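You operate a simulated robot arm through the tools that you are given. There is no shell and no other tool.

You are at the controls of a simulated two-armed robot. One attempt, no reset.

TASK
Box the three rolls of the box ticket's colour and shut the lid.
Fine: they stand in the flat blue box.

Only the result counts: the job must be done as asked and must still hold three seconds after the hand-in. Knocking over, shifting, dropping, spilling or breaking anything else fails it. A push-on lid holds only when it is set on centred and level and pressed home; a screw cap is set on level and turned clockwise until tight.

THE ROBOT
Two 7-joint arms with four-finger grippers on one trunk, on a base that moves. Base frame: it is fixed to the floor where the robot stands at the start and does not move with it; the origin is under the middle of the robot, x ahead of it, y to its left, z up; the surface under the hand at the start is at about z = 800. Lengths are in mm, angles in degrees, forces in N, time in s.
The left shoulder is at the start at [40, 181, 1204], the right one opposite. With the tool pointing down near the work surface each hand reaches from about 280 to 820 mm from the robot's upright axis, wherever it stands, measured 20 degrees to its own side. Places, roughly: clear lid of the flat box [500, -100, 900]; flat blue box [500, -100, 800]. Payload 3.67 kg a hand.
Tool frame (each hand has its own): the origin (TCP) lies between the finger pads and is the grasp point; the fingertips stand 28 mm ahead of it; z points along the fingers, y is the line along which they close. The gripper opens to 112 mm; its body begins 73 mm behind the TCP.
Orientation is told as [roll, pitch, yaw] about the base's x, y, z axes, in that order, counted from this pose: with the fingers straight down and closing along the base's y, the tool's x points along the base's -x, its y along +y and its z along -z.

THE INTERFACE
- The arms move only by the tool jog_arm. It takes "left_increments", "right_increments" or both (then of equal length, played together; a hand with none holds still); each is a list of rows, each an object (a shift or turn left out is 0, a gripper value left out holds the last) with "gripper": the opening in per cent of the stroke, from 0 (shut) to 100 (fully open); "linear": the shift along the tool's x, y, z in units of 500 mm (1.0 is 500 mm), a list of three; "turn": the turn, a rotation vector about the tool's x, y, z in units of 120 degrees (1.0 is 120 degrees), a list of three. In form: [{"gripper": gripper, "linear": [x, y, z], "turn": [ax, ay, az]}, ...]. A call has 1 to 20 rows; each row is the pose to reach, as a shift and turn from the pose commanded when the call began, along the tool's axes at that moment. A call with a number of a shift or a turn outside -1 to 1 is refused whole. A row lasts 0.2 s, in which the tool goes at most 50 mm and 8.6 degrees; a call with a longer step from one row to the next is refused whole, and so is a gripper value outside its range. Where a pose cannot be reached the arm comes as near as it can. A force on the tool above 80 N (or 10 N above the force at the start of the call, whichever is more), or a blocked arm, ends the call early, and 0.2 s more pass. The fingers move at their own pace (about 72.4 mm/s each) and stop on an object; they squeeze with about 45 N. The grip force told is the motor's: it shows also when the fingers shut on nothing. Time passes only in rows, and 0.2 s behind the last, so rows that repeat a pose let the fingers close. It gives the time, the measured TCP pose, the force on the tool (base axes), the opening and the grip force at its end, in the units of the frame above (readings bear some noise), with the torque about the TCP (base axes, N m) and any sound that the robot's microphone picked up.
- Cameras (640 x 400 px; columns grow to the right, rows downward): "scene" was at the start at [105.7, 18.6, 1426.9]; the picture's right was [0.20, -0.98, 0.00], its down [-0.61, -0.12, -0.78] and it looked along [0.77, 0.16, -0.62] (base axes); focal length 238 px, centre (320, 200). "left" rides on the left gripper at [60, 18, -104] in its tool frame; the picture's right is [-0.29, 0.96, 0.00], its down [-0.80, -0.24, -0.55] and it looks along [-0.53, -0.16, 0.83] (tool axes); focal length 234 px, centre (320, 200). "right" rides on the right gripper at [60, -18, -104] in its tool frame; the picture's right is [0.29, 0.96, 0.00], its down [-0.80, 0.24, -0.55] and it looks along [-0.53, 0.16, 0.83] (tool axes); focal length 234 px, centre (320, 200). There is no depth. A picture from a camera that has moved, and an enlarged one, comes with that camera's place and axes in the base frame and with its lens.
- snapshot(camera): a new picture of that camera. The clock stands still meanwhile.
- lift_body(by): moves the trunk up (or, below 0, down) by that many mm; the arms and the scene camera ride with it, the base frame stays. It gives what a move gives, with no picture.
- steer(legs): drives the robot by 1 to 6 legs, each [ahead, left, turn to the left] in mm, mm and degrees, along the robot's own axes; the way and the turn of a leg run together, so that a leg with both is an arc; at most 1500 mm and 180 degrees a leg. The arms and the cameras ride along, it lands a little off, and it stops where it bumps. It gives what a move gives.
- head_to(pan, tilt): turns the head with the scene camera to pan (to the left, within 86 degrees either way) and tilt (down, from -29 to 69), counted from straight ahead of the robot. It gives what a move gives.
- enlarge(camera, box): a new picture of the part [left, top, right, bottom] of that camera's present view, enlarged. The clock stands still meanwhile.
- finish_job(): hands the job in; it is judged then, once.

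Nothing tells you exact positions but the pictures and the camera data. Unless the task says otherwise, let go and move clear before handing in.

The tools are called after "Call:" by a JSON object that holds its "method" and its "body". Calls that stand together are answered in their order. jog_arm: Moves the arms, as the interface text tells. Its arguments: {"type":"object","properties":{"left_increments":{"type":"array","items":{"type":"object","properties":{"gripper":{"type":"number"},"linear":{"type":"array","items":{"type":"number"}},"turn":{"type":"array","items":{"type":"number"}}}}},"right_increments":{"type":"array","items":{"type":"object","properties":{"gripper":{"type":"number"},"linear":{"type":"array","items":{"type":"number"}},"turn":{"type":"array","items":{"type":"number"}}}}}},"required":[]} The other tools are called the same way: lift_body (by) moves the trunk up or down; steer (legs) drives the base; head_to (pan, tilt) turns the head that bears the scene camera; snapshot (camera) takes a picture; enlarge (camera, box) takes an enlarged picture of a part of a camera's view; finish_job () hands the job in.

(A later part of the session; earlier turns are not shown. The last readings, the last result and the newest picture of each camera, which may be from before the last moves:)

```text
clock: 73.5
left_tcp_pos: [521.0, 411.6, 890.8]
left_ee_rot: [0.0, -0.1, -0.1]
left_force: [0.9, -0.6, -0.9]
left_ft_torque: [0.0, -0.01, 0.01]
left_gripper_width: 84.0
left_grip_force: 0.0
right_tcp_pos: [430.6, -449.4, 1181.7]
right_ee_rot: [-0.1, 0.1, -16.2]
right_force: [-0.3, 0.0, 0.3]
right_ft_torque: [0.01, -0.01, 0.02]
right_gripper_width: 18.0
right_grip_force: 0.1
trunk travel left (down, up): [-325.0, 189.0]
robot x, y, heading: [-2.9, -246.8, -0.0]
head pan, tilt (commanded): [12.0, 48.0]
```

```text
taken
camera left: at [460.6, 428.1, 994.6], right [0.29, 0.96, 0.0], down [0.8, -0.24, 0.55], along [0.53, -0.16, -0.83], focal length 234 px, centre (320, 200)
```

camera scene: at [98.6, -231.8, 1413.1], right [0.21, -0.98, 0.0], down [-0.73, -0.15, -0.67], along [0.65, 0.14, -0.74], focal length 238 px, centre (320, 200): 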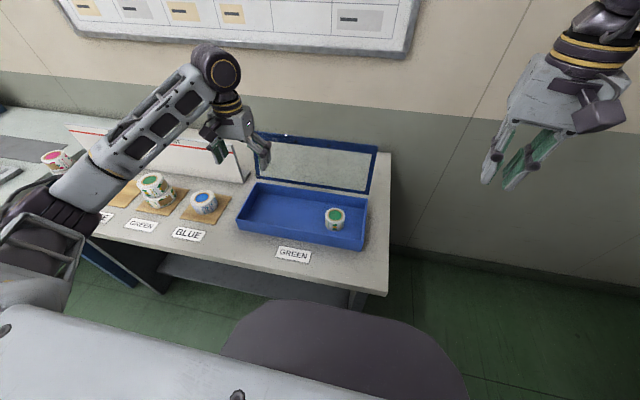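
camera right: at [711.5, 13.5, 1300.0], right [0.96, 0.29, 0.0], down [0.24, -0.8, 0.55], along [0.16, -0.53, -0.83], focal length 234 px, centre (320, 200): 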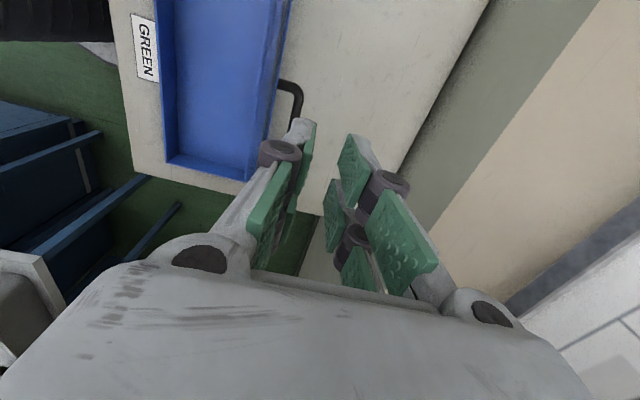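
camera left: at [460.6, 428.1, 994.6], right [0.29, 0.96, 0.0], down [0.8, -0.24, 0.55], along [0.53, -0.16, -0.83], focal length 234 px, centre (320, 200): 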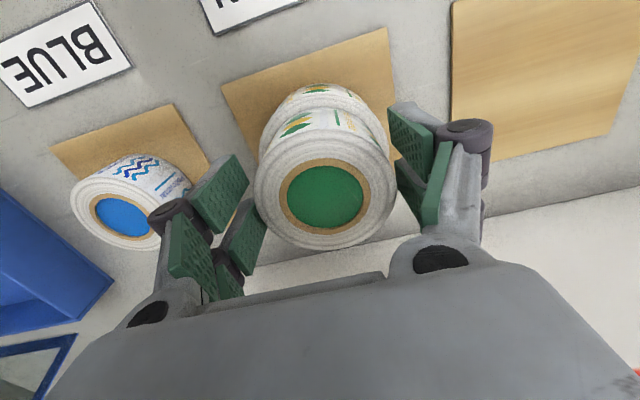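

Call:
{"method": "jog_arm", "body": {"left_increments": [{"gripper": 66, "linear": [0, 0, 0]}, {"gripper": 58, "linear": [0, 0, 0]}, {"gripper": 50, "linear": [0, 0, 0]}, {"gripper": 50, "linear": [0, 0, 0]}]}}

Call:
{"method": "jog_arm", "body": {"left_increments": [{"gripper": 50, "linear": [0, 0, -0.01]}, {"gripper": 50, "linear": [0, 0, -0.03]}, {"gripper": 50, "linear": [0, 0, -0.07]}, {"gripper": 50, "linear": [0, 0, -0.13]}, {"gripper": 50, "linear": [0, 0, -0.2]}]}}

Call:
{"method": "snapshot", "body": {"camera": "left"}}

Call:
{"method": "enlarge", "body": {"camera": "scene", "box": [80, 140, 240, 240]}}

```text
clock: 74.5
left_tcp_pos: [519.0, 410.7, 891.2]
left_ee_rot: [0.0, -0.1, 0.0]
left_force: [-0.3, 2.2, 3.4]
left_ft_torque: [-0.02, 0.05, 0.02]
left_gripper_width: 72.6
left_grip_force: 45.5
right_tcp_pos: [428.7, -448.8, 1182.7]
right_ee_rot: [0.0, 0.0, -16.2]
right_force: [0.4, 0.2, 0.2]
right_ft_torque: [0.0, 0.02, -0.01]
right_gripper_width: 17.9
right_grip_force: 0.1
trunk travel left (down, up): [-325.0, 189.0]
robot x, y, heading: [0.3, -250.6, -0.3]
head pan, tilt (commanded): [12.0, 48.0]
```

```text
clock: 75.7
left_tcp_pos: [522.1, 410.5, 990.9]
left_ee_rot: [-0.1, 0.0, 0.0]
left_force: [-0.5, -0.4, -0.8]
left_ft_torque: [0.01, 0.02, 0.03]
left_gripper_width: 72.6
left_grip_force: 45.0
right_tcp_pos: [429.4, -449.1, 1182.5]
right_ee_rot: [0.2, 0.0, -16.2]
right_force: [0.1, 0.5, 0.4]
right_ft_torque: [0.02, -0.01, 0.0]
right_gripper_width: 18.2
right_grip_force: 0.1
trunk travel left (down, up): [-325.0, 189.0]
robot x, y, heading: [2.2, -248.4, -0.1]
head pan, tilt (commanded): [12.0, 48.0]
```

```text
taken
camera left: at [462.1, 427.5, 1095.3], right [0.29, 0.96, 0.0], down [0.8, -0.24, 0.55], along [0.53, -0.16, -0.83], focal length 234 px, centre (320, 200)
```

left: 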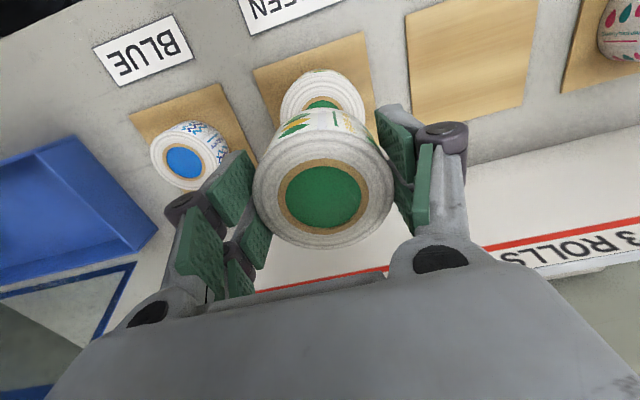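

```text
4.00 times, centred on (160, 190) of scene
camera zoom: at [98.6, -232.5, 1413.1], right [0.21, -0.98, 0.0], down [-0.73, -0.15, -0.67], along [0.65, 0.14, -0.74], focal length 951 px, centre (960, 240)
```

zoom: 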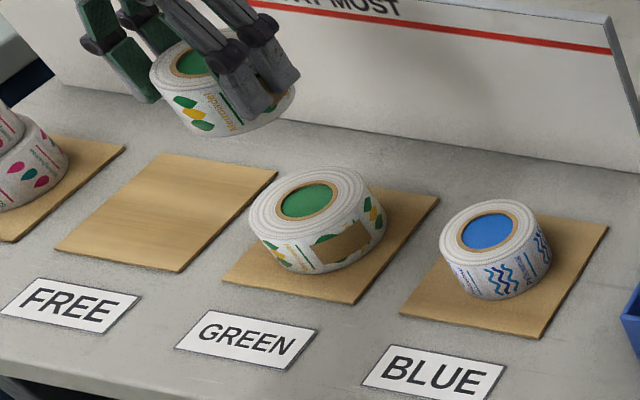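

Middle roll in hand; the bottom one is green as well. Carrying the middle roll to (543, −90) over the box.

Call:
{"method": "jog_arm", "body": {"left_increments": [{"gripper": 50, "linear": [-0.003, -0.06, -0.03]}, {"gripper": 50, "linear": [-0.007, -0.14, -0.04]}, {"gripper": 50, "linear": [-0.01, -0.225, -0.04]}, {"gripper": 50, "linear": [-0.014, -0.31, -0.04]}, {"gripper": 50, "linear": [-0.017, -0.395, -0.04]}, {"gripper": 50, "linear": [-0.021, -0.48, -0.04]}, {"gripper": 50, "linear": [-0.024, -0.565, -0.04]}, {"gripper": 50, "linear": [-0.028, -0.65, -0.04]}, {"gripper": 50, "linear": [-0.031, -0.735, -0.04]}, {"gripper": 50, "linear": [-0.035, -0.82, -0.04]}, {"gripper": 50, "linear": [-0.038, -0.9, -0.04]}, {"gripper": 50, "linear": [-0.042, -0.96, -0.04]}, {"gripper": 50, "linear": [-0.042, -0.998, -0.04]}]}}

Call:
{"method": "snapshot", "body": {"camera": "left"}}

Call:
{"method": "enlarge", "body": {"camera": "scene", "box": [210, 130, 400, 270]}}

```text
clock: 78.5
left_tcp_pos: [542.1, -91.5, 1008.8]
left_ee_rot: [0.1, 0.0, 0.0]
left_force: [1.0, -0.5, -1.3]
left_ft_torque: [-0.02, 0.01, -0.01]
left_gripper_width: 72.5
left_grip_force: 44.4
right_tcp_pos: [430.3, -448.0, 1183.3]
right_ee_rot: [0.1, 0.2, -16.2]
right_force: [1.2, 0.2, 0.0]
right_ft_torque: [0.02, 0.0, -0.01]
right_gripper_width: 17.7
right_grip_force: 0.0
trunk travel left (down, up): [-325.0, 189.0]
robot x, y, heading: [-0.2, -249.9, 0.1]
head pan, tilt (commanded): [12.0, 48.0]
```

```text
taken
camera left: at [481.9, -74.3, 1113.5], right [0.29, 0.96, 0.0], down [0.8, -0.24, 0.55], along [0.53, -0.16, -0.83], focal length 234 px, centre (320, 200)
```

left: 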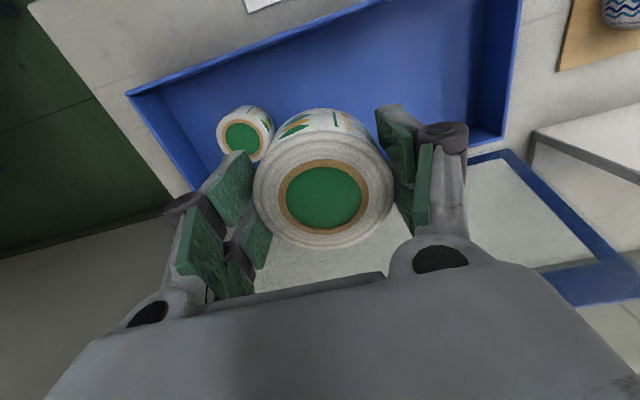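

```text
2.86 times, centred on (305, 200) of scene
camera zoom: at [98.9, -232.6, 1413.1], right [0.21, -0.98, 0.0], down [-0.73, -0.15, -0.67], along [0.65, 0.14, -0.74], focal length 680 px, centre (363, 200)
```

zoom: 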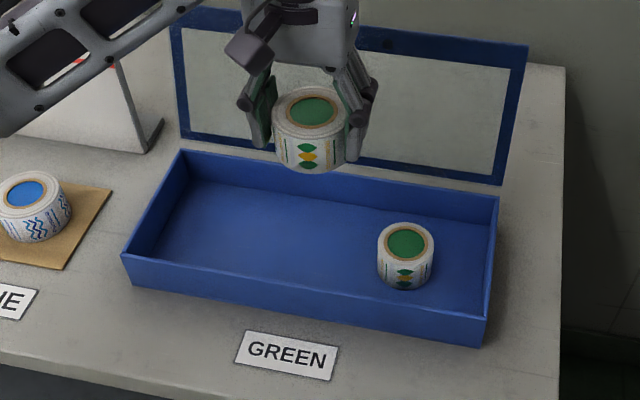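

Small roll confirmed at (541, −186). Lowering the middle roll.

Call:
{"method": "jog_arm", "body": {"left_increments": [{"gripper": 50, "linear": [0, 0, 0.08]}, {"gripper": 50, "linear": [0, 0, 0.16]}, {"gripper": 50, "linear": [0, 0, 0.23]}, {"gripper": 50, "linear": [0, 0, 0.278]}, {"gripper": 50, "linear": [0, 0, 0.3]}]}}

Call:
{"method": "jog_arm", "body": {"left_increments": [{"gripper": 50, "linear": [0, 0, 0.01]}, {"gripper": 50, "linear": [0, 0, 0.016]}]}}

Call:
{"method": "snapshot", "body": {"camera": "left"}}

```text
clock: 79.7
left_tcp_pos: [543.4, -88.9, 861.3]
left_ee_rot: [0.1, -0.1, 0.1]
left_force: [-0.3, 0.0, -0.9]
left_ft_torque: [0.0, -0.02, 0.03]
left_gripper_width: 72.7
left_grip_force: 44.9
right_tcp_pos: [429.3, -448.3, 1183.3]
right_ee_rot: [0.1, 0.0, -16.2]
right_force: [0.2, -0.1, 0.5]
right_ft_torque: [0.0, -0.04, -0.04]
right_gripper_width: 17.9
right_grip_force: 0.0
trunk travel left (down, up): [-325.0, 189.0]
robot x, y, heading: [2.6, -249.4, -0.0]
head pan, tilt (commanded): [12.0, 48.0]
```

```text
clock: 80.3
left_tcp_pos: [542.6, -88.2, 851.6]
left_ee_rot: [0.0, 0.0, 0.0]
left_force: [0.1, 0.1, -1.1]
left_ft_torque: [0.02, 0.0, -0.01]
left_gripper_width: 72.4
left_grip_force: 44.9
right_tcp_pos: [429.7, -450.1, 1183.0]
right_ee_rot: [0.0, 0.0, -16.2]
right_force: [0.6, -0.1, 0.3]
right_ft_torque: [0.03, 0.0, 0.01]
right_gripper_width: 17.9
right_grip_force: 0.0
trunk travel left (down, up): [-325.0, 189.0]
robot x, y, heading: [-0.0, -249.1, 0.1]
head pan, tilt (commanded): [12.0, 48.0]
```

```text
taken
camera left: at [482.7, -72.2, 956.7], right [0.29, 0.96, 0.0], down [0.8, -0.24, 0.55], along [0.53, -0.16, -0.83], focal length 234 px, centre (320, 200)
```

left: 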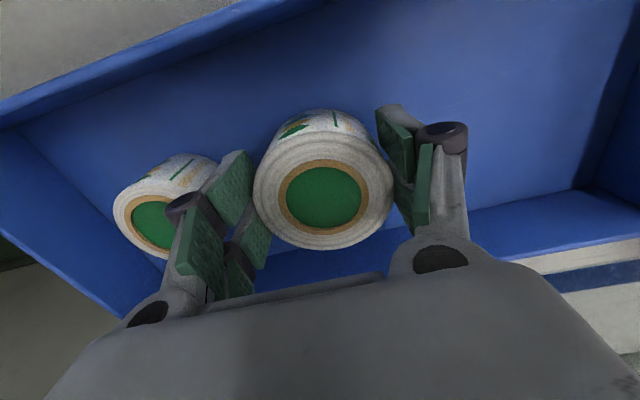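

Call:
{"method": "jog_arm", "body": {"left_increments": [{"gripper": 50, "linear": [0, 0, 0.006]}]}}

Call:
{"method": "jog_arm", "body": {"left_increments": [{"gripper": 50, "linear": [0, 0, 0.004]}]}}

Call:
{"method": "jog_arm", "body": {"left_increments": [{"gripper": 50, "linear": [0, 0, 0.003]}]}}

```text
clock: 80.7
left_tcp_pos: [543.1, -87.8, 848.1]
left_ee_rot: [0.0, 0.0, 0.0]
left_force: [-0.3, 0.4, -1.1]
left_ft_torque: [0.02, 0.03, -0.01]
left_gripper_width: 72.8
left_grip_force: 45.1
right_tcp_pos: [430.0, -450.2, 1183.6]
right_ee_rot: [0.0, 0.0, -16.1]
right_force: [-1.1, 0.1, -0.3]
right_ft_torque: [0.01, 0.0, 0.03]
right_gripper_width: 17.7
right_grip_force: 0.1
trunk travel left (down, up): [-325.0, 189.0]
robot x, y, heading: [-0.5, -251.0, -0.0]
head pan, tilt (commanded): [12.0, 48.0]
```

```text
clock: 81.1
left_tcp_pos: [543.8, -88.4, 846.6]
left_ee_rot: [-0.1, 0.0, 0.0]
left_force: [-0.6, 1.0, -1.5]
left_ft_torque: [-0.03, 0.04, -0.01]
left_gripper_width: 72.7
left_grip_force: 45.0
right_tcp_pos: [431.1, -447.4, 1183.4]
right_ee_rot: [0.0, 0.0, -16.2]
right_force: [-0.3, -0.4, -0.3]
right_ft_torque: [0.0, -0.01, -0.03]
right_gripper_width: 17.9
right_grip_force: 0.0
trunk travel left (down, up): [-325.0, 189.0]
robot x, y, heading: [-0.1, -251.8, -0.1]
head pan, tilt (commanded): [12.0, 48.0]
```

```text
clock: 81.5
left_tcp_pos: [542.4, -88.0, 847.0]
left_ee_rot: [0.1, 0.0, 0.1]
left_force: [0.7, -0.2, -0.1]
left_ft_torque: [0.08, 0.02, -0.03]
left_gripper_width: 72.6
left_grip_force: 45.1
right_tcp_pos: [430.7, -449.3, 1182.2]
right_ee_rot: [0.0, 0.0, -16.3]
right_force: [0.4, -0.3, 1.1]
right_ft_torque: [0.02, -0.02, -0.01]
right_gripper_width: 17.9
right_grip_force: 0.0
trunk travel left (down, up): [-325.0, 189.0]
robot x, y, heading: [-0.7, -249.2, 0.2]
head pan, tilt (commanded): [12.0, 48.0]
```

Call:
{"method": "jog_arm", "body": {"left_increments": [{"gripper": 50, "linear": [0, 0, 0.003]}]}}

Call:
{"method": "jog_arm", "body": {"left_increments": [{"gripper": 50, "linear": [0, 0, 0.002]}]}}

```text
clock: 81.9
left_tcp_pos: [543.0, -88.5, 845.9]
left_ee_rot: [0.0, -0.2, 0.0]
left_force: [1.2, 0.6, 10.9]
left_ft_torque: [0.2, 0.3, -0.08]
left_gripper_width: 72.5
left_grip_force: 45.0
right_tcp_pos: [428.5, -448.2, 1182.7]
right_ee_rot: [0.0, -0.1, -16.3]
right_force: [0.5, -0.3, -0.2]
right_ft_torque: [0.01, 0.03, -0.01]
right_gripper_width: 18.0
right_grip_force: 0.0
trunk travel left (down, up): [-325.0, 189.0]
robot x, y, heading: [-0.1, -251.0, -0.2]
head pan, tilt (commanded): [12.0, 48.0]
```

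```text
clock: 82.3
left_tcp_pos: [543.2, -88.0, 846.0]
left_ee_rot: [0.0, -0.3, 0.1]
left_force: [2.3, 1.9, 23.8]
left_ft_torque: [0.41, 0.48, -0.04]
left_gripper_width: 72.5
left_grip_force: 45.0
right_tcp_pos: [428.5, -448.8, 1183.4]
right_ee_rot: [0.1, 0.0, -16.2]
right_force: [-0.3, 0.5, 1.1]
right_ft_torque: [0.01, 0.0, -0.01]
right_gripper_width: 18.0
right_grip_force: 0.0
trunk travel left (down, up): [-325.0, 189.0]
robot x, y, heading: [-0.1, -251.5, 0.4]
head pan, tilt (commanded): [12.0, 48.0]
```

Floor contact. Relieving, then opening just enough to release.

Call:
{"method": "jog_arm", "body": {"left_increments": [{"gripper": 50, "linear": [0, 0, -0.004]}, {"gripper": 68, "linear": [0, 0, -0.004]}, {"gripper": 73, "linear": [0, 0, -0.004]}, {"gripper": 73, "linear": [0, 0, -0.004]}]}}

Call:
{"method": "snapshot", "body": {"camera": "left"}}

```text
clock: 83.3
left_tcp_pos: [542.7, -89.4, 844.4]
left_ee_rot: [0.0, 0.1, 0.0]
left_force: [-0.2, -0.2, -0.2]
left_ft_torque: [-0.05, -0.02, -0.01]
left_gripper_width: 81.6
left_grip_force: 0.1
right_tcp_pos: [430.7, -449.4, 1182.9]
right_ee_rot: [0.0, 0.0, -16.2]
right_force: [1.2, -0.1, 0.4]
right_ft_torque: [0.01, 0.01, 0.04]
right_gripper_width: 17.8
right_grip_force: 0.1
trunk travel left (down, up): [-325.0, 189.0]
robot x, y, heading: [-1.3, -249.0, 0.0]
head pan, tilt (commanded): [12.0, 48.0]
```

```text
taken
camera left: at [482.9, -72.5, 948.9], right [0.29, 0.96, 0.0], down [0.8, -0.24, 0.55], along [0.53, -0.16, -0.83], focal length 234 px, centre (320, 200)
```

left: 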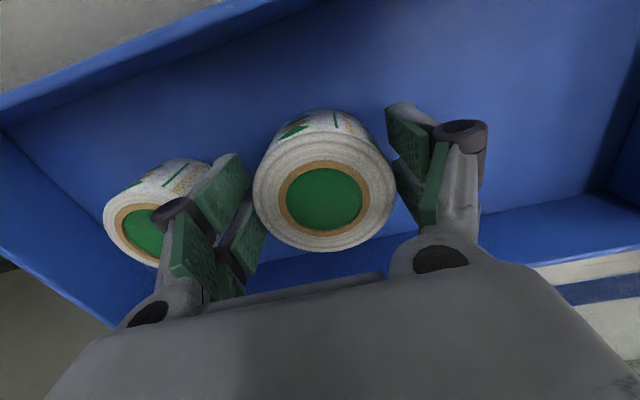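

Released; lifting straight up and checking.

Call:
{"method": "jog_arm", "body": {"left_increments": [{"gripper": 73, "linear": [0, 0, -0.02]}, {"gripper": 73, "linear": [0, 0, -0.06]}, {"gripper": 73, "linear": [0, 0, -0.14]}, {"gripper": 73, "linear": [0, 0, -0.23]}, {"gripper": 73, "linear": [0, 0, -0.32]}]}}

Call:
{"method": "snapshot", "body": {"camera": "left"}}

Call:
{"method": "enlarge", "body": {"camera": "scene", "box": [210, 130, 400, 270]}}

```text
clock: 84.5
left_tcp_pos: [541.9, -88.7, 1008.0]
left_ee_rot: [0.1, 0.1, 0.1]
left_force: [0.0, -0.4, -0.1]
left_ft_torque: [0.03, -0.02, 0.03]
left_gripper_width: 81.9
left_grip_force: 0.0
right_tcp_pos: [430.3, -450.2, 1182.7]
right_ee_rot: [0.0, 0.1, -16.2]
right_force: [0.5, -0.4, 0.3]
right_ft_torque: [0.04, -0.01, 0.02]
right_gripper_width: 18.0
right_grip_force: 0.1
trunk travel left (down, up): [-325.0, 189.0]
robot x, y, heading: [-0.7, -249.3, 0.0]
head pan, tilt (commanded): [12.0, 48.0]
```

```text
taken
camera left: at [482.3, -71.5, 1111.6], right [0.29, 0.96, 0.0], down [0.8, -0.24, 0.55], along [0.53, -0.16, -0.83], focal length 234 px, centre (320, 200)
```

left: 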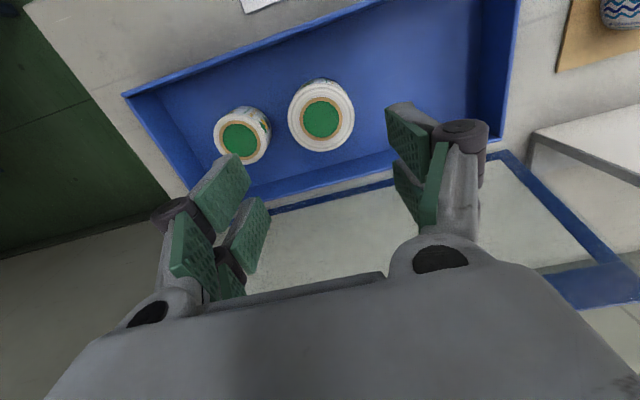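

```text
2.86 times, centred on (305, 200) of scene
camera zoom: at [98.1, -232.5, 1413.1], right [0.21, -0.98, 0.0], down [-0.73, -0.15, -0.67], along [0.65, 0.14, -0.74], focal length 680 px, centre (363, 200)
```

zoom: 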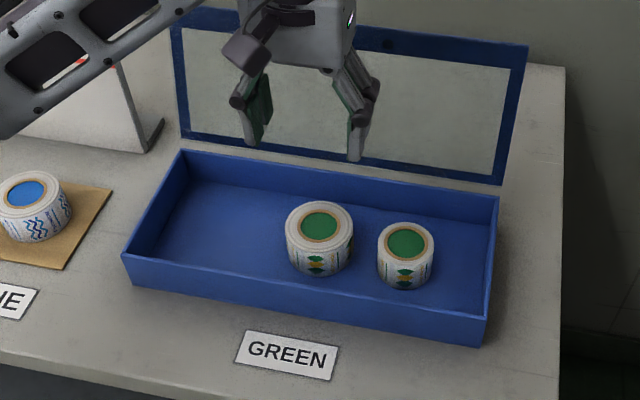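

Both rolls stand well. Going back for the large bottom roll.

Call:
{"method": "jog_arm", "body": {"left_increments": [{"gripper": 73, "linear": [0.01, 0.08, -0.01]}, {"gripper": 80, "linear": [0.02, 0.165, -0.01]}, {"gripper": 90, "linear": [0.03, 0.25, -0.01]}, {"gripper": 100, "linear": [0.04, 0.335, -0.01]}, {"gripper": 100, "linear": [0.05, 0.42, -0.01]}, {"gripper": 100, "linear": [0.06, 0.505, -0.01]}, {"gripper": 100, "linear": [0.07, 0.59, -0.01]}, {"gripper": 100, "linear": [0.08, 0.675, -0.01]}, {"gripper": 100, "linear": [0.09, 0.76, 0.0]}, {"gripper": 100, "linear": [0.1, 0.845, 0.01]}, {"gripper": 100, "linear": [0.11, 0.93, 0.02]}, {"gripper": 100, "linear": [0.122, 0.991, 0.06]}]}}

Call:
{"method": "snapshot", "body": {"camera": "left"}}

Call:
{"method": "enlarge", "body": {"camera": "left", "box": [240, 60, 420, 230]}}

Call:
{"method": "enlarge", "body": {"camera": "scene", "box": [80, 140, 240, 240]}}

```text
clock: 87.1
left_tcp_pos: [484.1, 407.4, 976.4]
left_ee_rot: [0.0, 0.0, 0.0]
left_force: [0.3, 0.1, -0.2]
left_ft_torque: [0.0, -0.04, 0.01]
left_gripper_width: 112.0
left_grip_force: 0.1
right_tcp_pos: [429.0, -448.4, 1183.3]
right_ee_rot: [0.1, 0.0, -16.2]
right_force: [-0.4, 0.6, 0.3]
right_ft_torque: [-0.02, 0.0, 0.0]
right_gripper_width: 18.0
right_grip_force: 0.1
trunk travel left (down, up): [-325.0, 189.0]
robot x, y, heading: [3.0, -250.6, -0.2]
head pan, tilt (commanded): [12.0, 48.0]
```

```text
taken
camera left: at [423.4, 424.6, 1079.7], right [0.29, 0.96, 0.0], down [0.8, -0.24, 0.55], along [0.53, -0.16, -0.83], focal length 234 px, centre (320, 200)
```

left: 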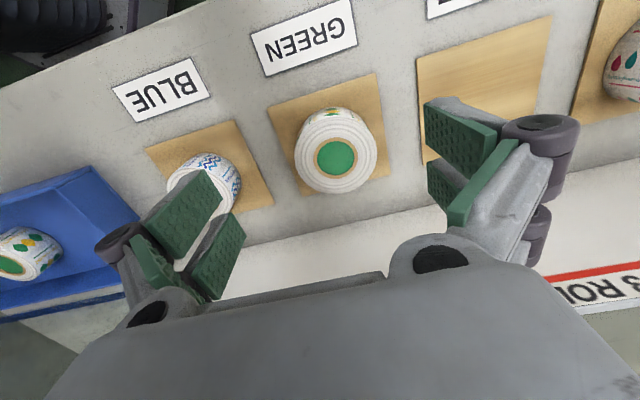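

```text
2.35 times, centred on (330, 145) of left
camera zoom: at [423.4, 424.6, 1079.7], right [0.29, 0.96, 0.0], down [0.8, -0.24, 0.55], along [0.53, -0.16, -0.83], focal length 551 px, centre (296, 329)
```

zoom: 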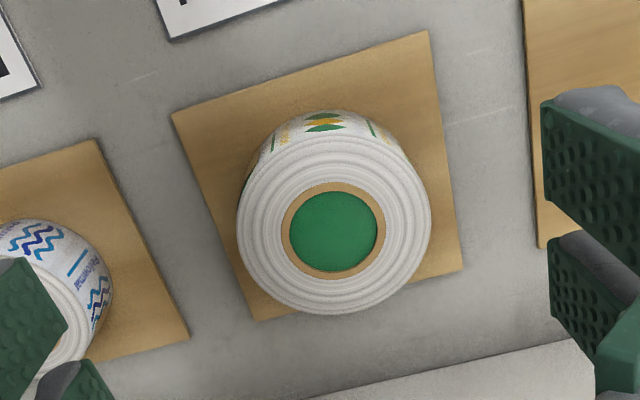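

```text
4.00 times, centred on (160, 190) of scene
camera zoom: at [98.4, -231.1, 1413.1], right [0.21, -0.98, 0.0], down [-0.73, -0.16, -0.67], along [0.65, 0.14, -0.74], focal length 951 px, centre (960, 240)
```

zoom: 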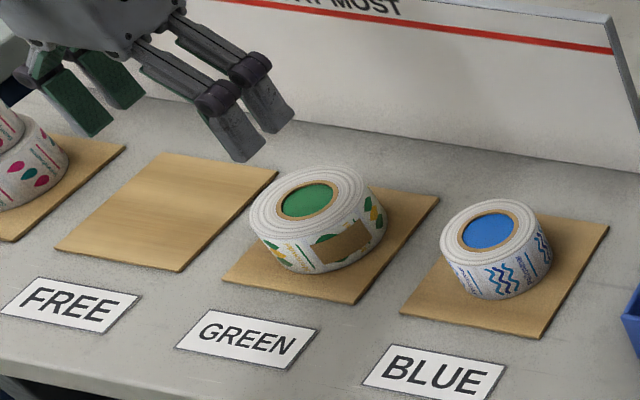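

Large roll: centre ≈ (522, 412), top z≈853, Ø≈86. Descending to z≈845 with fully open fingers.

Call:
{"method": "jog_arm", "body": {"left_increments": [{"gripper": 100, "linear": [-0.038, 0.0046, 0.03]}, {"gripper": 100, "linear": [-0.076, 0.0092, 0.06]}, {"gripper": 100, "linear": [-0.076, 0.0092, 0.13]}]}}

Call:
{"method": "snapshot", "body": {"camera": "left"}}

```text
clock: 87.9
left_tcp_pos: [519.1, 409.3, 911.9]
left_ee_rot: [0.0, -0.1, -0.1]
left_force: [0.1, -0.5, 0.0]
left_ft_torque: [-0.02, 0.0, -0.02]
left_gripper_width: 111.8
left_grip_force: 0.1
right_tcp_pos: [429.9, -448.5, 1183.0]
right_ee_rot: [0.0, 0.1, -16.2]
right_force: [0.4, -0.2, -0.3]
right_ft_torque: [-0.02, -0.02, -0.03]
right_gripper_width: 18.2
right_grip_force: 0.1
trunk travel left (down, up): [-325.0, 189.0]
robot x, y, heading: [0.7, -252.3, -0.2]
head pan, tilt (commanded): [12.0, 48.0]
```

```text
taken
camera left: at [459.3, 428.1, 1016.1], right [0.29, 0.96, 0.0], down [0.8, -0.24, 0.55], along [0.53, -0.16, -0.83], focal length 234 px, centre (320, 200)
```

left: 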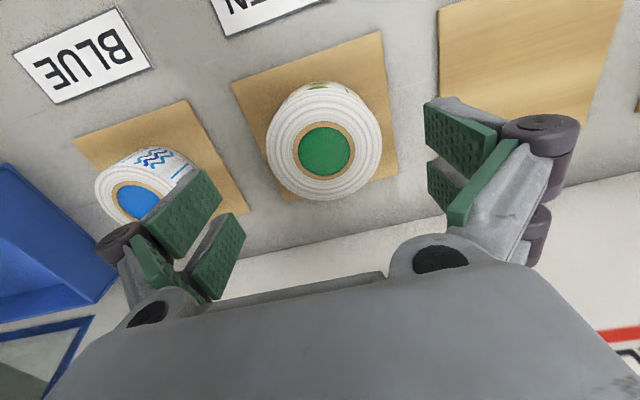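

Call:
{"method": "jog_arm", "body": {"left_increments": [{"gripper": 100, "linear": [-0.004, 0, 0.06]}, {"gripper": 100, "linear": [-0.004, 0, 0.11]}, {"gripper": 100, "linear": [-0.004, 0, 0.134]}, {"gripper": 88, "linear": [-0.004, 0, 0.134]}, {"gripper": 82, "linear": [-0.004, 0, 0.134]}]}}

Call:
{"method": "snapshot", "body": {"camera": "left"}}

```text
clock: 89.1
left_tcp_pos: [521.0, 411.1, 843.2]
left_ee_rot: [0.1, -0.1, 0.0]
left_force: [0.2, 0.1, -0.3]
left_ft_torque: [0.02, 0.01, -0.04]
left_gripper_width: 91.7
left_grip_force: 0.0
right_tcp_pos: [430.3, -448.2, 1181.8]
right_ee_rot: [0.0, 0.0, -16.2]
right_force: [0.7, 0.8, -0.1]
right_ft_torque: [0.01, -0.03, -0.02]
right_gripper_width: 17.9
right_grip_force: 0.1
trunk travel left (down, up): [-325.0, 189.0]
robot x, y, heading: [-0.6, -249.2, 0.2]
head pan, tilt (commanded): [12.0, 48.0]
```

```text
taken
camera left: at [461.2, 427.8, 948.2], right [0.29, 0.96, 0.0], down [0.8, -0.24, 0.55], along [0.53, -0.16, -0.83], focal length 234 px, centre (320, 200)
```

left: 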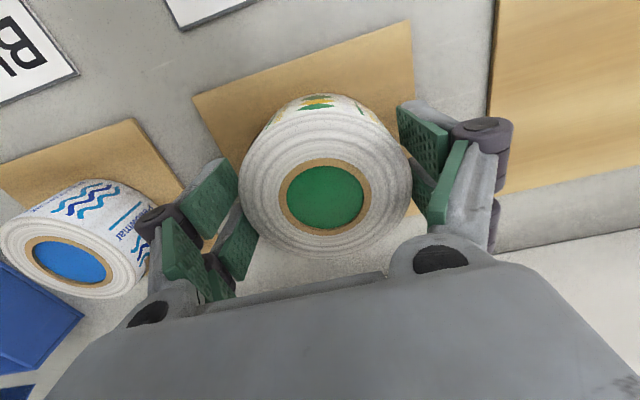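

Centred on the large roll; closing and lifting.

Call:
{"method": "jog_arm", "body": {"left_increments": [{"gripper": 76, "linear": [0, 0, 0]}, {"gripper": 70, "linear": [0, 0, 0]}, {"gripper": 65, "linear": [0, 0, 0]}, {"gripper": 65, "linear": [0, 0, 0]}]}}

Call:
{"method": "jog_arm", "body": {"left_increments": [{"gripper": 65, "linear": [0, 0, -0.01]}, {"gripper": 65, "linear": [0, 0, -0.03]}, {"gripper": 65, "linear": [0, 0, -0.08]}, {"gripper": 65, "linear": [0, 0, -0.16]}, {"gripper": 65, "linear": [0, 0, -0.25]}, {"gripper": 65, "linear": [0, 0, -0.32]}]}}

Call:
{"method": "snapshot", "body": {"camera": "left"}}

Call:
{"method": "enlarge", "body": {"camera": "scene", "box": [80, 110, 240, 240]}}

```text
clock: 90.1
left_tcp_pos: [520.9, 412.1, 844.6]
left_ee_rot: [0.0, 0.0, 0.0]
left_force: [1.2, 3.4, 4.1]
left_ft_torque: [0.27, 0.05, -0.03]
left_gripper_width: 86.8
left_grip_force: 44.9
right_tcp_pos: [429.7, -448.3, 1183.0]
right_ee_rot: [0.0, 0.0, -16.2]
right_force: [-0.1, -0.5, 0.3]
right_ft_torque: [-0.03, 0.03, -0.01]
right_gripper_width: 18.2
right_grip_force: 0.1
trunk travel left (down, up): [-325.0, 189.0]
robot x, y, heading: [-1.7, -251.1, 0.3]
head pan, tilt (commanded): [12.0, 48.0]
```

```text
clock: 91.5
left_tcp_pos: [523.6, 409.8, 1005.6]
left_ee_rot: [-0.1, 0.0, 0.0]
left_force: [0.3, 0.7, -1.8]
left_ft_torque: [0.01, 0.0, 0.01]
left_gripper_width: 87.0
left_grip_force: 45.4
right_tcp_pos: [428.9, -448.7, 1182.3]
right_ee_rot: [0.0, 0.0, -16.2]
right_force: [-0.7, -0.3, 0.5]
right_ft_torque: [0.01, 0.01, -0.02]
right_gripper_width: 17.8
right_grip_force: 0.0
trunk travel left (down, up): [-325.0, 189.0]
robot x, y, heading: [1.3, -248.4, 0.0]
head pan, tilt (commanded): [12.0, 48.0]
```

```text
taken
camera left: at [462.5, 427.2, 1109.7], right [0.29, 0.96, 0.0], down [0.8, -0.24, 0.55], along [0.53, -0.16, -0.83], focal length 234 px, centre (320, 200)
```

left: 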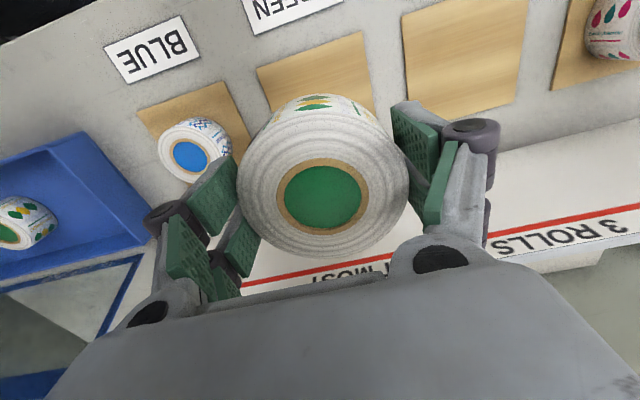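

```text
3.08 times, centred on (160, 175) of scene
camera zoom: at [98.8, -232.2, 1413.1], right [0.21, -0.98, 0.0], down [-0.73, -0.15, -0.67], along [0.65, 0.14, -0.74], focal length 732 px, centre (812, 277)
```

zoom: 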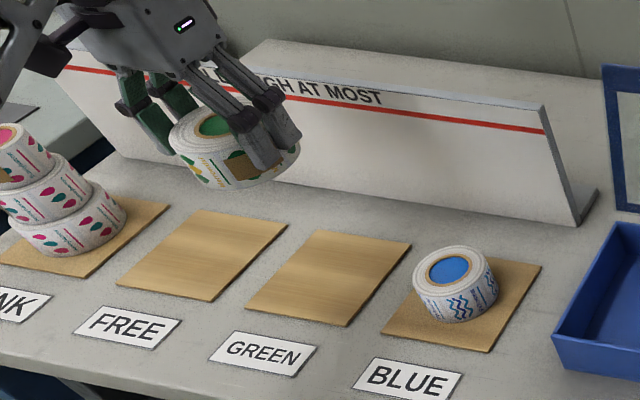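

Large roll (87 mm) lifted. Carrying it to (543, 20) above the box.

Call:
{"method": "jog_arm", "body": {"left_increments": [{"gripper": 65, "linear": [-0.004, -0.06, -0.01]}, {"gripper": 65, "linear": [-0.008, -0.14, -0.01]}, {"gripper": 65, "linear": [-0.012, -0.225, -0.01]}, {"gripper": 65, "linear": [-0.016, -0.31, -0.01]}, {"gripper": 65, "linear": [-0.02, -0.395, -0.01]}, {"gripper": 65, "linear": [-0.024, -0.48, -0.01]}, {"gripper": 65, "linear": [-0.028, -0.565, -0.01]}, {"gripper": 65, "linear": [-0.032, -0.65, -0.01]}, {"gripper": 65, "linear": [-0.036, -0.72, -0.01]}, {"gripper": 65, "linear": [-0.039, -0.765, -0.01]}, {"gripper": 65, "linear": [-0.039, -0.782, -0.01]}, {"gripper": 65, "linear": [-0.039, -0.782, 0.07]}, {"gripper": 65, "linear": [-0.039, -0.782, 0.15]}]}}

Call:
{"method": "snapshot", "body": {"camera": "left"}}

Call:
{"method": "enlarge", "body": {"camera": "scene", "box": [210, 130, 400, 270]}}

```text
clock: 94.3
left_tcp_pos: [541.8, 19.6, 929.1]
left_ee_rot: [0.1, 0.0, 0.0]
left_force: [-0.3, 0.9, -2.8]
left_ft_torque: [0.01, 0.02, 0.0]
left_gripper_width: 87.1
left_grip_force: 45.0
right_tcp_pos: [429.9, -449.2, 1182.7]
right_ee_rot: [0.0, 0.1, -16.1]
right_force: [0.4, 0.9, 0.6]
right_ft_torque: [-0.01, 0.0, -0.01]
right_gripper_width: 17.8
right_grip_force: 0.0
trunk travel left (down, up): [-325.0, 189.0]
robot x, y, heading: [-0.0, -251.2, 0.1]
head pan, tilt (commanded): [12.0, 48.0]
```

```text
taken
camera left: at [481.4, 37.4, 1032.8], right [0.29, 0.96, 0.0], down [0.8, -0.24, 0.55], along [0.53, -0.16, -0.83], focal length 234 px, centre (320, 200)
```

left: 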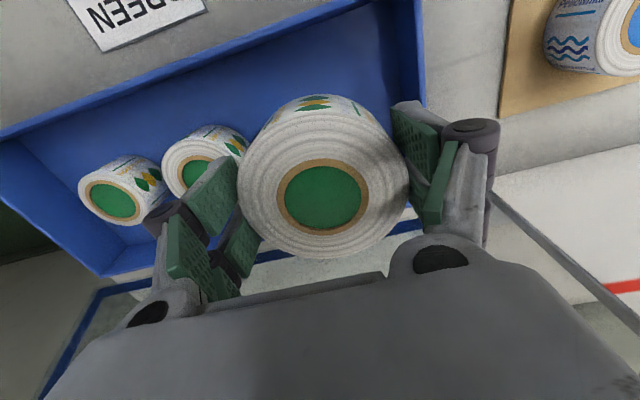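

```text
2.86 times, centred on (305, 200) of scene
camera zoom: at [99.1, -231.8, 1413.0], right [0.21, -0.98, 0.0], down [-0.73, -0.15, -0.67], along [0.65, 0.14, -0.74], focal length 680 px, centre (363, 200)
```

zoom: 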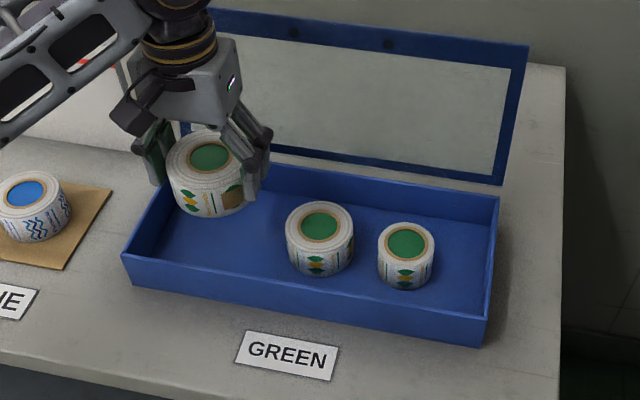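

Before lowering I need to check finger clearance to the left wall and the middle roll; zooming in.

Call:
{"method": "enlarge", "body": {"camera": "left", "box": [360, 60, 540, 250]}}

Call:
{"method": "enlarge", "body": {"camera": "left", "box": [60, 90, 280, 310]}}

Call:
{"method": "enlarge", "body": {"camera": "scene", "box": [235, 140, 335, 220]}}

```text
2.11 times, centred on (450, 155) of left
camera zoom: at [481.4, 37.4, 1032.8], right [0.29, 0.96, 0.0], down [0.8, -0.24, 0.55], along [0.53, -0.16, -0.83], focal length 493 px, centre (46, 295)
```

zoom: 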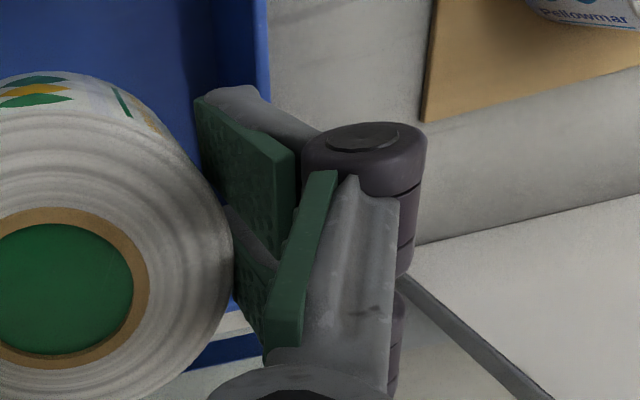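

```text
1.82 times, centred on (170, 200) of left
camera zoom: at [481.4, 37.4, 1032.8], right [0.29, 0.96, 0.0], down [0.8, -0.24, 0.55], along [0.53, -0.16, -0.83], focal length 426 px, centre (593, 200)
```

zoom: 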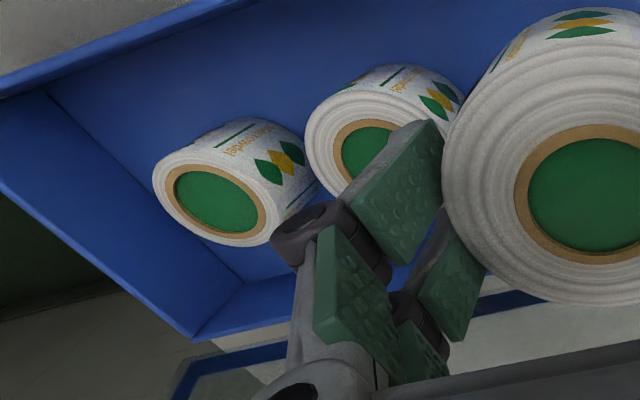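

```text
5.00 times, centred on (285, 180) of scene
camera zoom: at [99.1, -231.8, 1413.0], right [0.21, -0.98, 0.0], down [-0.73, -0.15, -0.67], along [0.65, 0.14, -0.74], focal length 1189 px, centre (495, 300)
```

zoom: 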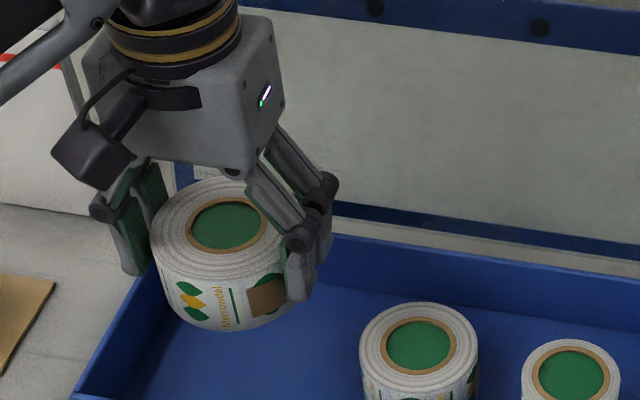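

The knuckles would foul the wall rim and the middle roll at this grip depth. I'll take the large roll back to its pad and re-grip it ~12 mm higher.

Call:
{"method": "jog_arm", "body": {"left_increments": [{"gripper": 65, "linear": [0, 0, -0.09]}, {"gripper": 65, "linear": [0.002, 0.03, -0.16]}, {"gripper": 65, "linear": [0.005, 0.11, -0.16]}, {"gripper": 65, "linear": [0.009, 0.195, -0.16]}, {"gripper": 65, "linear": [0.013, 0.28, -0.16]}, {"gripper": 65, "linear": [0.017, 0.365, -0.16]}, {"gripper": 65, "linear": [0.021, 0.45, -0.16]}, {"gripper": 65, "linear": [0.026, 0.535, -0.16]}, {"gripper": 65, "linear": [0.031, 0.62, -0.16]}, {"gripper": 65, "linear": [0.035, 0.7, -0.16]}, {"gripper": 65, "linear": [0.039, 0.76, -0.16]}, {"gripper": 65, "linear": [0.039, 0.782, -0.15]}, {"gripper": 65, "linear": [0.039, 0.782, -0.06]}, {"gripper": 65, "linear": [0.039, 0.782, 0.03]}, {"gripper": 65, "linear": [0.039, 0.782, 0.1]}, {"gripper": 65, "linear": [0.039, 0.782, 0.15]}]}}

Call:
{"method": "jog_arm", "body": {"left_increments": [{"gripper": 65, "linear": [0, 0, 0.01]}, {"gripper": 65, "linear": [0, 0, 0.015]}]}}

Call:
{"method": "snapshot", "body": {"camera": "left"}}

```text
clock: 97.7
left_tcp_pos: [521.5, 409.1, 852.9]
left_ee_rot: [-0.1, -0.1, 0.0]
left_force: [0.6, 0.0, -2.7]
left_ft_torque: [-0.04, -0.01, 0.0]
left_gripper_width: 86.6
left_grip_force: 45.0
right_tcp_pos: [430.1, -448.3, 1182.3]
right_ee_rot: [0.0, 0.1, -16.2]
right_force: [0.2, 0.0, 1.1]
right_ft_torque: [0.02, 0.03, 0.01]
right_gripper_width: 17.9
right_grip_force: 0.0
trunk travel left (down, up): [-325.0, 189.0]
robot x, y, heading: [0.5, -249.7, 0.2]
head pan, tilt (commanded): [12.0, 48.0]
```

```text
clock: 98.3
left_tcp_pos: [521.7, 410.7, 846.3]
left_ee_rot: [0.0, 0.0, 0.0]
left_force: [-1.2, 0.2, -2.5]
left_ft_torque: [0.01, 0.06, 0.01]
left_gripper_width: 87.0
left_grip_force: 45.0
right_tcp_pos: [430.6, -448.1, 1182.8]
right_ee_rot: [0.0, 0.1, -16.3]
right_force: [-0.1, 0.1, 0.7]
right_ft_torque: [0.03, -0.02, 0.0]
right_gripper_width: 17.7
right_grip_force: 0.1
trunk travel left (down, up): [-325.0, 189.0]
robot x, y, heading: [-2.1, -249.4, -0.2]
head pan, tilt (commanded): [12.0, 48.0]
```

```text
taken
camera left: at [461.9, 427.9, 950.2], right [0.29, 0.96, 0.0], down [0.8, -0.24, 0.55], along [0.53, -0.16, -0.83], focal length 234 px, centre (320, 200)
```

left: 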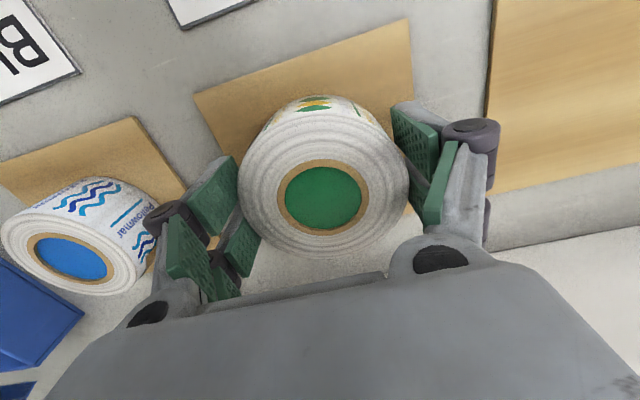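

Call:
{"method": "jog_arm", "body": {"left_increments": [{"gripper": 65, "linear": [0, 0, 0.004]}]}}

```text
clock: 98.7
left_tcp_pos: [522.5, 411.8, 845.1]
left_ee_rot: [0.0, 0.0, 0.0]
left_force: [-0.5, -0.3, 2.2]
left_ft_torque: [0.18, 0.01, 0.02]
left_gripper_width: 87.0
left_grip_force: 44.4
right_tcp_pos: [429.5, -448.9, 1182.8]
right_ee_rot: [0.0, -0.1, -16.2]
right_force: [0.0, 0.9, 0.3]
right_ft_torque: [0.01, -0.01, -0.05]
right_gripper_width: 18.1
right_grip_force: 0.0
trunk travel left (down, up): [-325.0, 189.0]
robot x, y, heading: [-0.5, -248.9, -0.3]
head pan, tilt (commanded): [12.0, 48.0]
```

Contact with the pad. Opening, raising 13 mm, and re-gripping.

Call:
{"method": "jog_arm", "body": {"left_increments": [{"gripper": 80, "linear": [0, 0, 0]}, {"gripper": 84, "linear": [0, 0, 0]}, {"gripper": 84, "linear": [0, 0, -0.014]}, {"gripper": 84, "linear": [0, 0, -0.027]}, {"gripper": 76, "linear": [0, 0, -0.027]}, {"gripper": 70, "linear": [0, 0, -0.027]}, {"gripper": 65, "linear": [0, 0, -0.027]}, {"gripper": 65, "linear": [0, 0, -0.027]}]}}

Call:
{"method": "snapshot", "body": {"camera": "left"}}

Call:
{"method": "enlarge", "body": {"camera": "scene", "box": [80, 140, 240, 240]}}

```text
clock: 100.5
left_tcp_pos: [522.3, 411.2, 857.3]
left_ee_rot: [0.0, 0.1, 0.1]
left_force: [0.1, 0.3, 3.3]
left_ft_torque: [-0.21, 0.06, -0.03]
left_gripper_width: 87.1
left_grip_force: 44.8
right_tcp_pos: [430.5, -448.8, 1182.8]
right_ee_rot: [0.1, 0.0, -16.3]
right_force: [0.5, -0.4, -0.4]
right_ft_torque: [0.04, 0.01, -0.02]
right_gripper_width: 17.9
right_grip_force: 0.1
trunk travel left (down, up): [-325.0, 189.0]
robot x, y, heading: [-1.0, -249.6, 0.0]
head pan, tilt (commanded): [12.0, 48.0]
```

```text
taken
camera left: at [461.8, 427.7, 962.7], right [0.29, 0.96, 0.0], down [0.8, -0.24, 0.55], along [0.53, -0.16, -0.83], focal length 234 px, centre (320, 200)
```

left: 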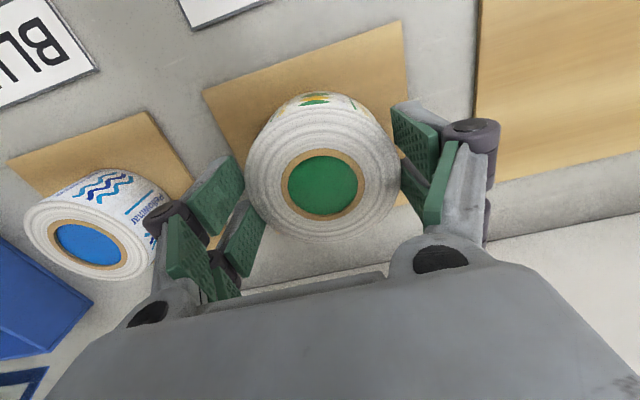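

```text
4.00 times, centred on (160, 190) of scene
camera zoom: at [98.4, -232.3, 1413.1], right [0.21, -0.98, 0.0], down [-0.73, -0.15, -0.67], along [0.65, 0.14, -0.74], focal length 951 px, centre (960, 240)
```

zoom: 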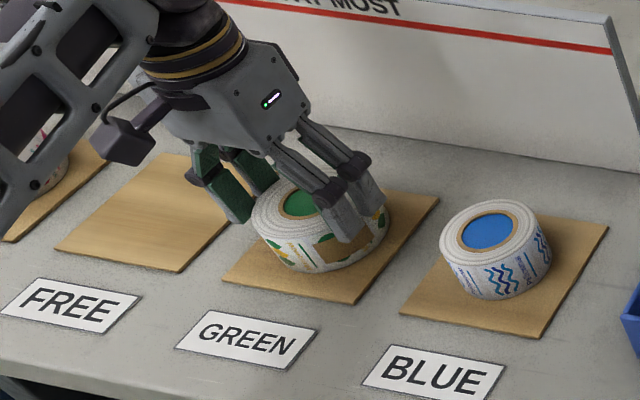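

Re-gripped higher. Lifting and carrying to (543, 18).

Call:
{"method": "jog_arm", "body": {"left_increments": [{"gripper": 65, "linear": [0, 0, -0.01]}, {"gripper": 65, "linear": [0, 0, -0.04]}, {"gripper": 65, "linear": [0, 0, -0.11]}, {"gripper": 65, "linear": [0, -0.01, -0.2]}, {"gripper": 65, "linear": [-0.004, -0.05, -0.28]}, {"gripper": 65, "linear": [-0.008, -0.13, -0.31]}, {"gripper": 65, "linear": [-0.012, -0.215, -0.31]}, {"gripper": 65, "linear": [-0.016, -0.3, -0.31]}, {"gripper": 65, "linear": [-0.021, -0.385, -0.31]}, {"gripper": 65, "linear": [-0.026, -0.47, -0.31]}, {"gripper": 65, "linear": [-0.03, -0.555, -0.31]}, {"gripper": 65, "linear": [-0.035, -0.64, -0.31]}, {"gripper": 65, "linear": [-0.039, -0.715, -0.31]}, {"gripper": 65, "linear": [-0.042, -0.77, -0.31]}, {"gripper": 65, "linear": [-0.042, -0.786, -0.29]}, {"gripper": 65, "linear": [-0.042, -0.786, -0.21]}, {"gripper": 65, "linear": [-0.042, -0.786, -0.14]}]}}

Call:
{"method": "snapshot", "body": {"camera": "left"}}

Call:
{"method": "enlarge", "body": {"camera": "scene", "box": [210, 130, 400, 270]}}

```text
clock: 104.1
left_tcp_pos: [541.4, 20.2, 925.5]
left_ee_rot: [0.0, 0.0, -0.1]
left_force: [0.3, -0.5, -2.2]
left_ft_torque: [0.03, 0.01, 0.0]
left_gripper_width: 86.9
left_grip_force: 45.4
right_tcp_pos: [429.3, -448.8, 1182.0]
right_ee_rot: [0.0, 0.1, -16.2]
right_force: [-0.2, -0.1, 1.2]
right_ft_torque: [0.0, -0.02, 0.01]
right_gripper_width: 18.0
right_grip_force: 0.0
trunk travel left (down, up): [-325.0, 189.0]
robot x, y, heading: [0.6, -249.5, 0.1]
head pan, tilt (commanded): [12.0, 48.0]
```

```text
taken
camera left: at [481.4, 36.4, 1030.1], right [0.29, 0.96, 0.0], down [0.8, -0.24, 0.55], along [0.53, -0.16, -0.83], focal length 234 px, centre (320, 200)
```

left: 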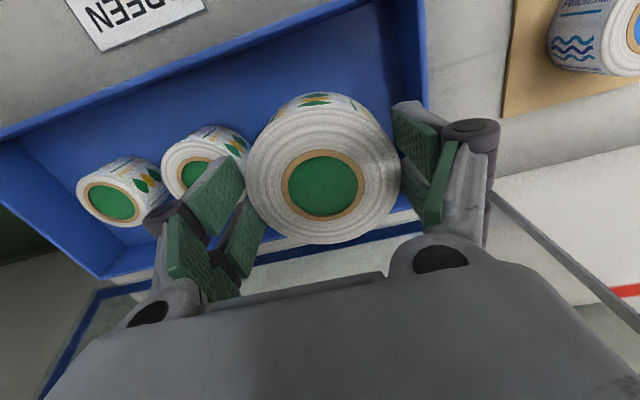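

```text
2.86 times, centred on (305, 200) of scene
camera zoom: at [99.1, -231.9, 1413.0], right [0.21, -0.98, 0.0], down [-0.73, -0.15, -0.67], along [0.65, 0.14, -0.74], focal length 680 px, centre (363, 200)
```

zoom: 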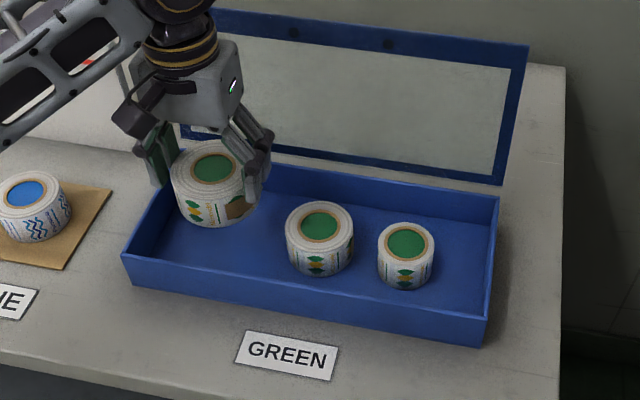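

Call:
{"method": "enlarge", "body": {"camera": "left", "box": [340, 0, 500, 130]}}

```text
3.08 times, centred on (420, 65) of left
camera zoom: at [481.4, 36.4, 1030.1], right [0.29, 0.96, 0.0], down [0.8, -0.24, 0.55], along [0.53, -0.16, -0.83], focal length 720 px, centre (12, 615)
```

zoom: 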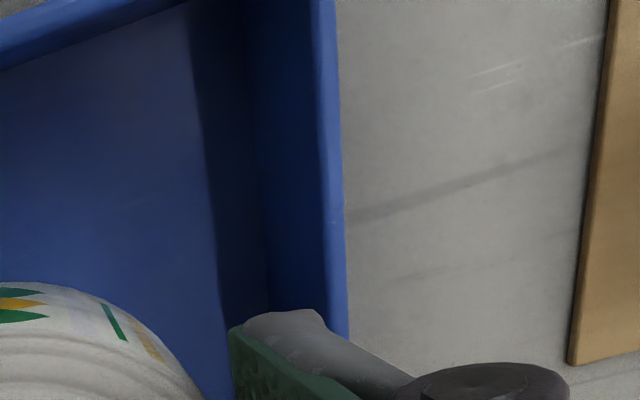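

The walls turn out thin (~4 mm), so the inner left wall is at y≈96.7 – enough clearance. Shifting to y≈22 and lowering.

Call:
{"method": "jog_arm", "body": {"left_increments": [{"gripper": 65, "linear": [-0.002, 0.007, 0.03]}, {"gripper": 65, "linear": [-0.002, 0.007, 0.07]}, {"gripper": 65, "linear": [-0.002, 0.007, 0.1]}]}}

Call:
{"method": "snapshot", "body": {"camera": "left"}}

Call:
{"method": "enlarge", "body": {"camera": "scene", "box": [235, 140, 335, 220]}}

```text
clock: 104.9
left_tcp_pos: [541.2, 22.4, 877.5]
left_ee_rot: [-0.1, 0.1, 0.0]
left_force: [0.2, -0.2, -1.6]
left_ft_torque: [0.02, 0.0, 0.02]
left_gripper_width: 86.9
left_grip_force: 45.0
right_tcp_pos: [430.2, -448.3, 1182.5]
right_ee_rot: [0.0, -0.1, -16.2]
right_force: [0.1, 0.3, -0.2]
right_ft_torque: [0.01, 0.0, 0.0]
right_gripper_width: 18.2
right_grip_force: 0.1
trunk travel left (down, up): [-325.0, 189.0]
robot x, y, heading: [-0.6, -247.8, 0.0]
head pan, tilt (commanded): [12.0, 48.0]
```

```text
taken
camera left: at [482.0, 39.2, 981.7], right [0.29, 0.96, 0.0], down [0.8, -0.24, 0.55], along [0.53, -0.16, -0.83], focal length 234 px, centre (320, 200)
```

left: 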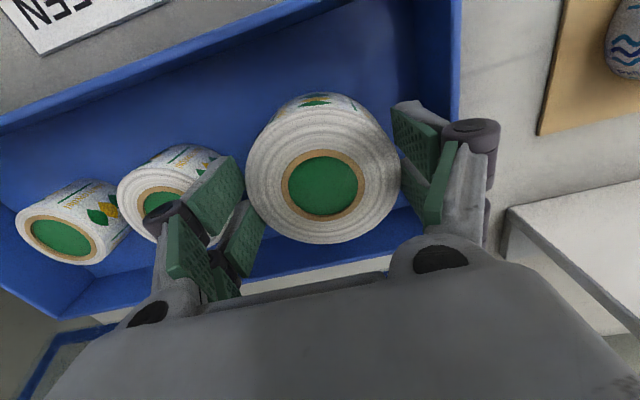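

```text
5.00 times, centred on (285, 180) of scene
camera zoom: at [98.8, -231.9, 1413.1], right [0.21, -0.98, 0.0], down [-0.73, -0.15, -0.67], along [0.65, 0.14, -0.74], focal length 1189 px, centre (495, 300)
```

zoom: 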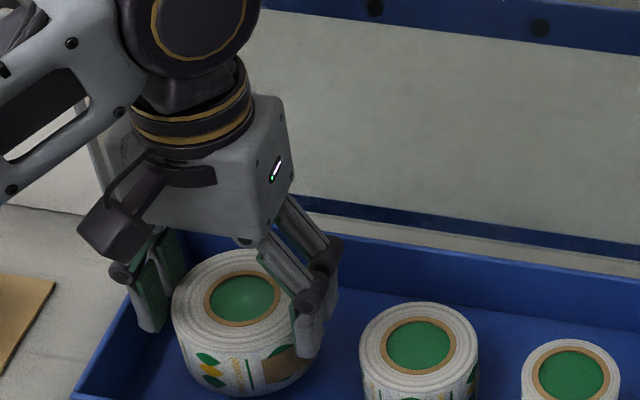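

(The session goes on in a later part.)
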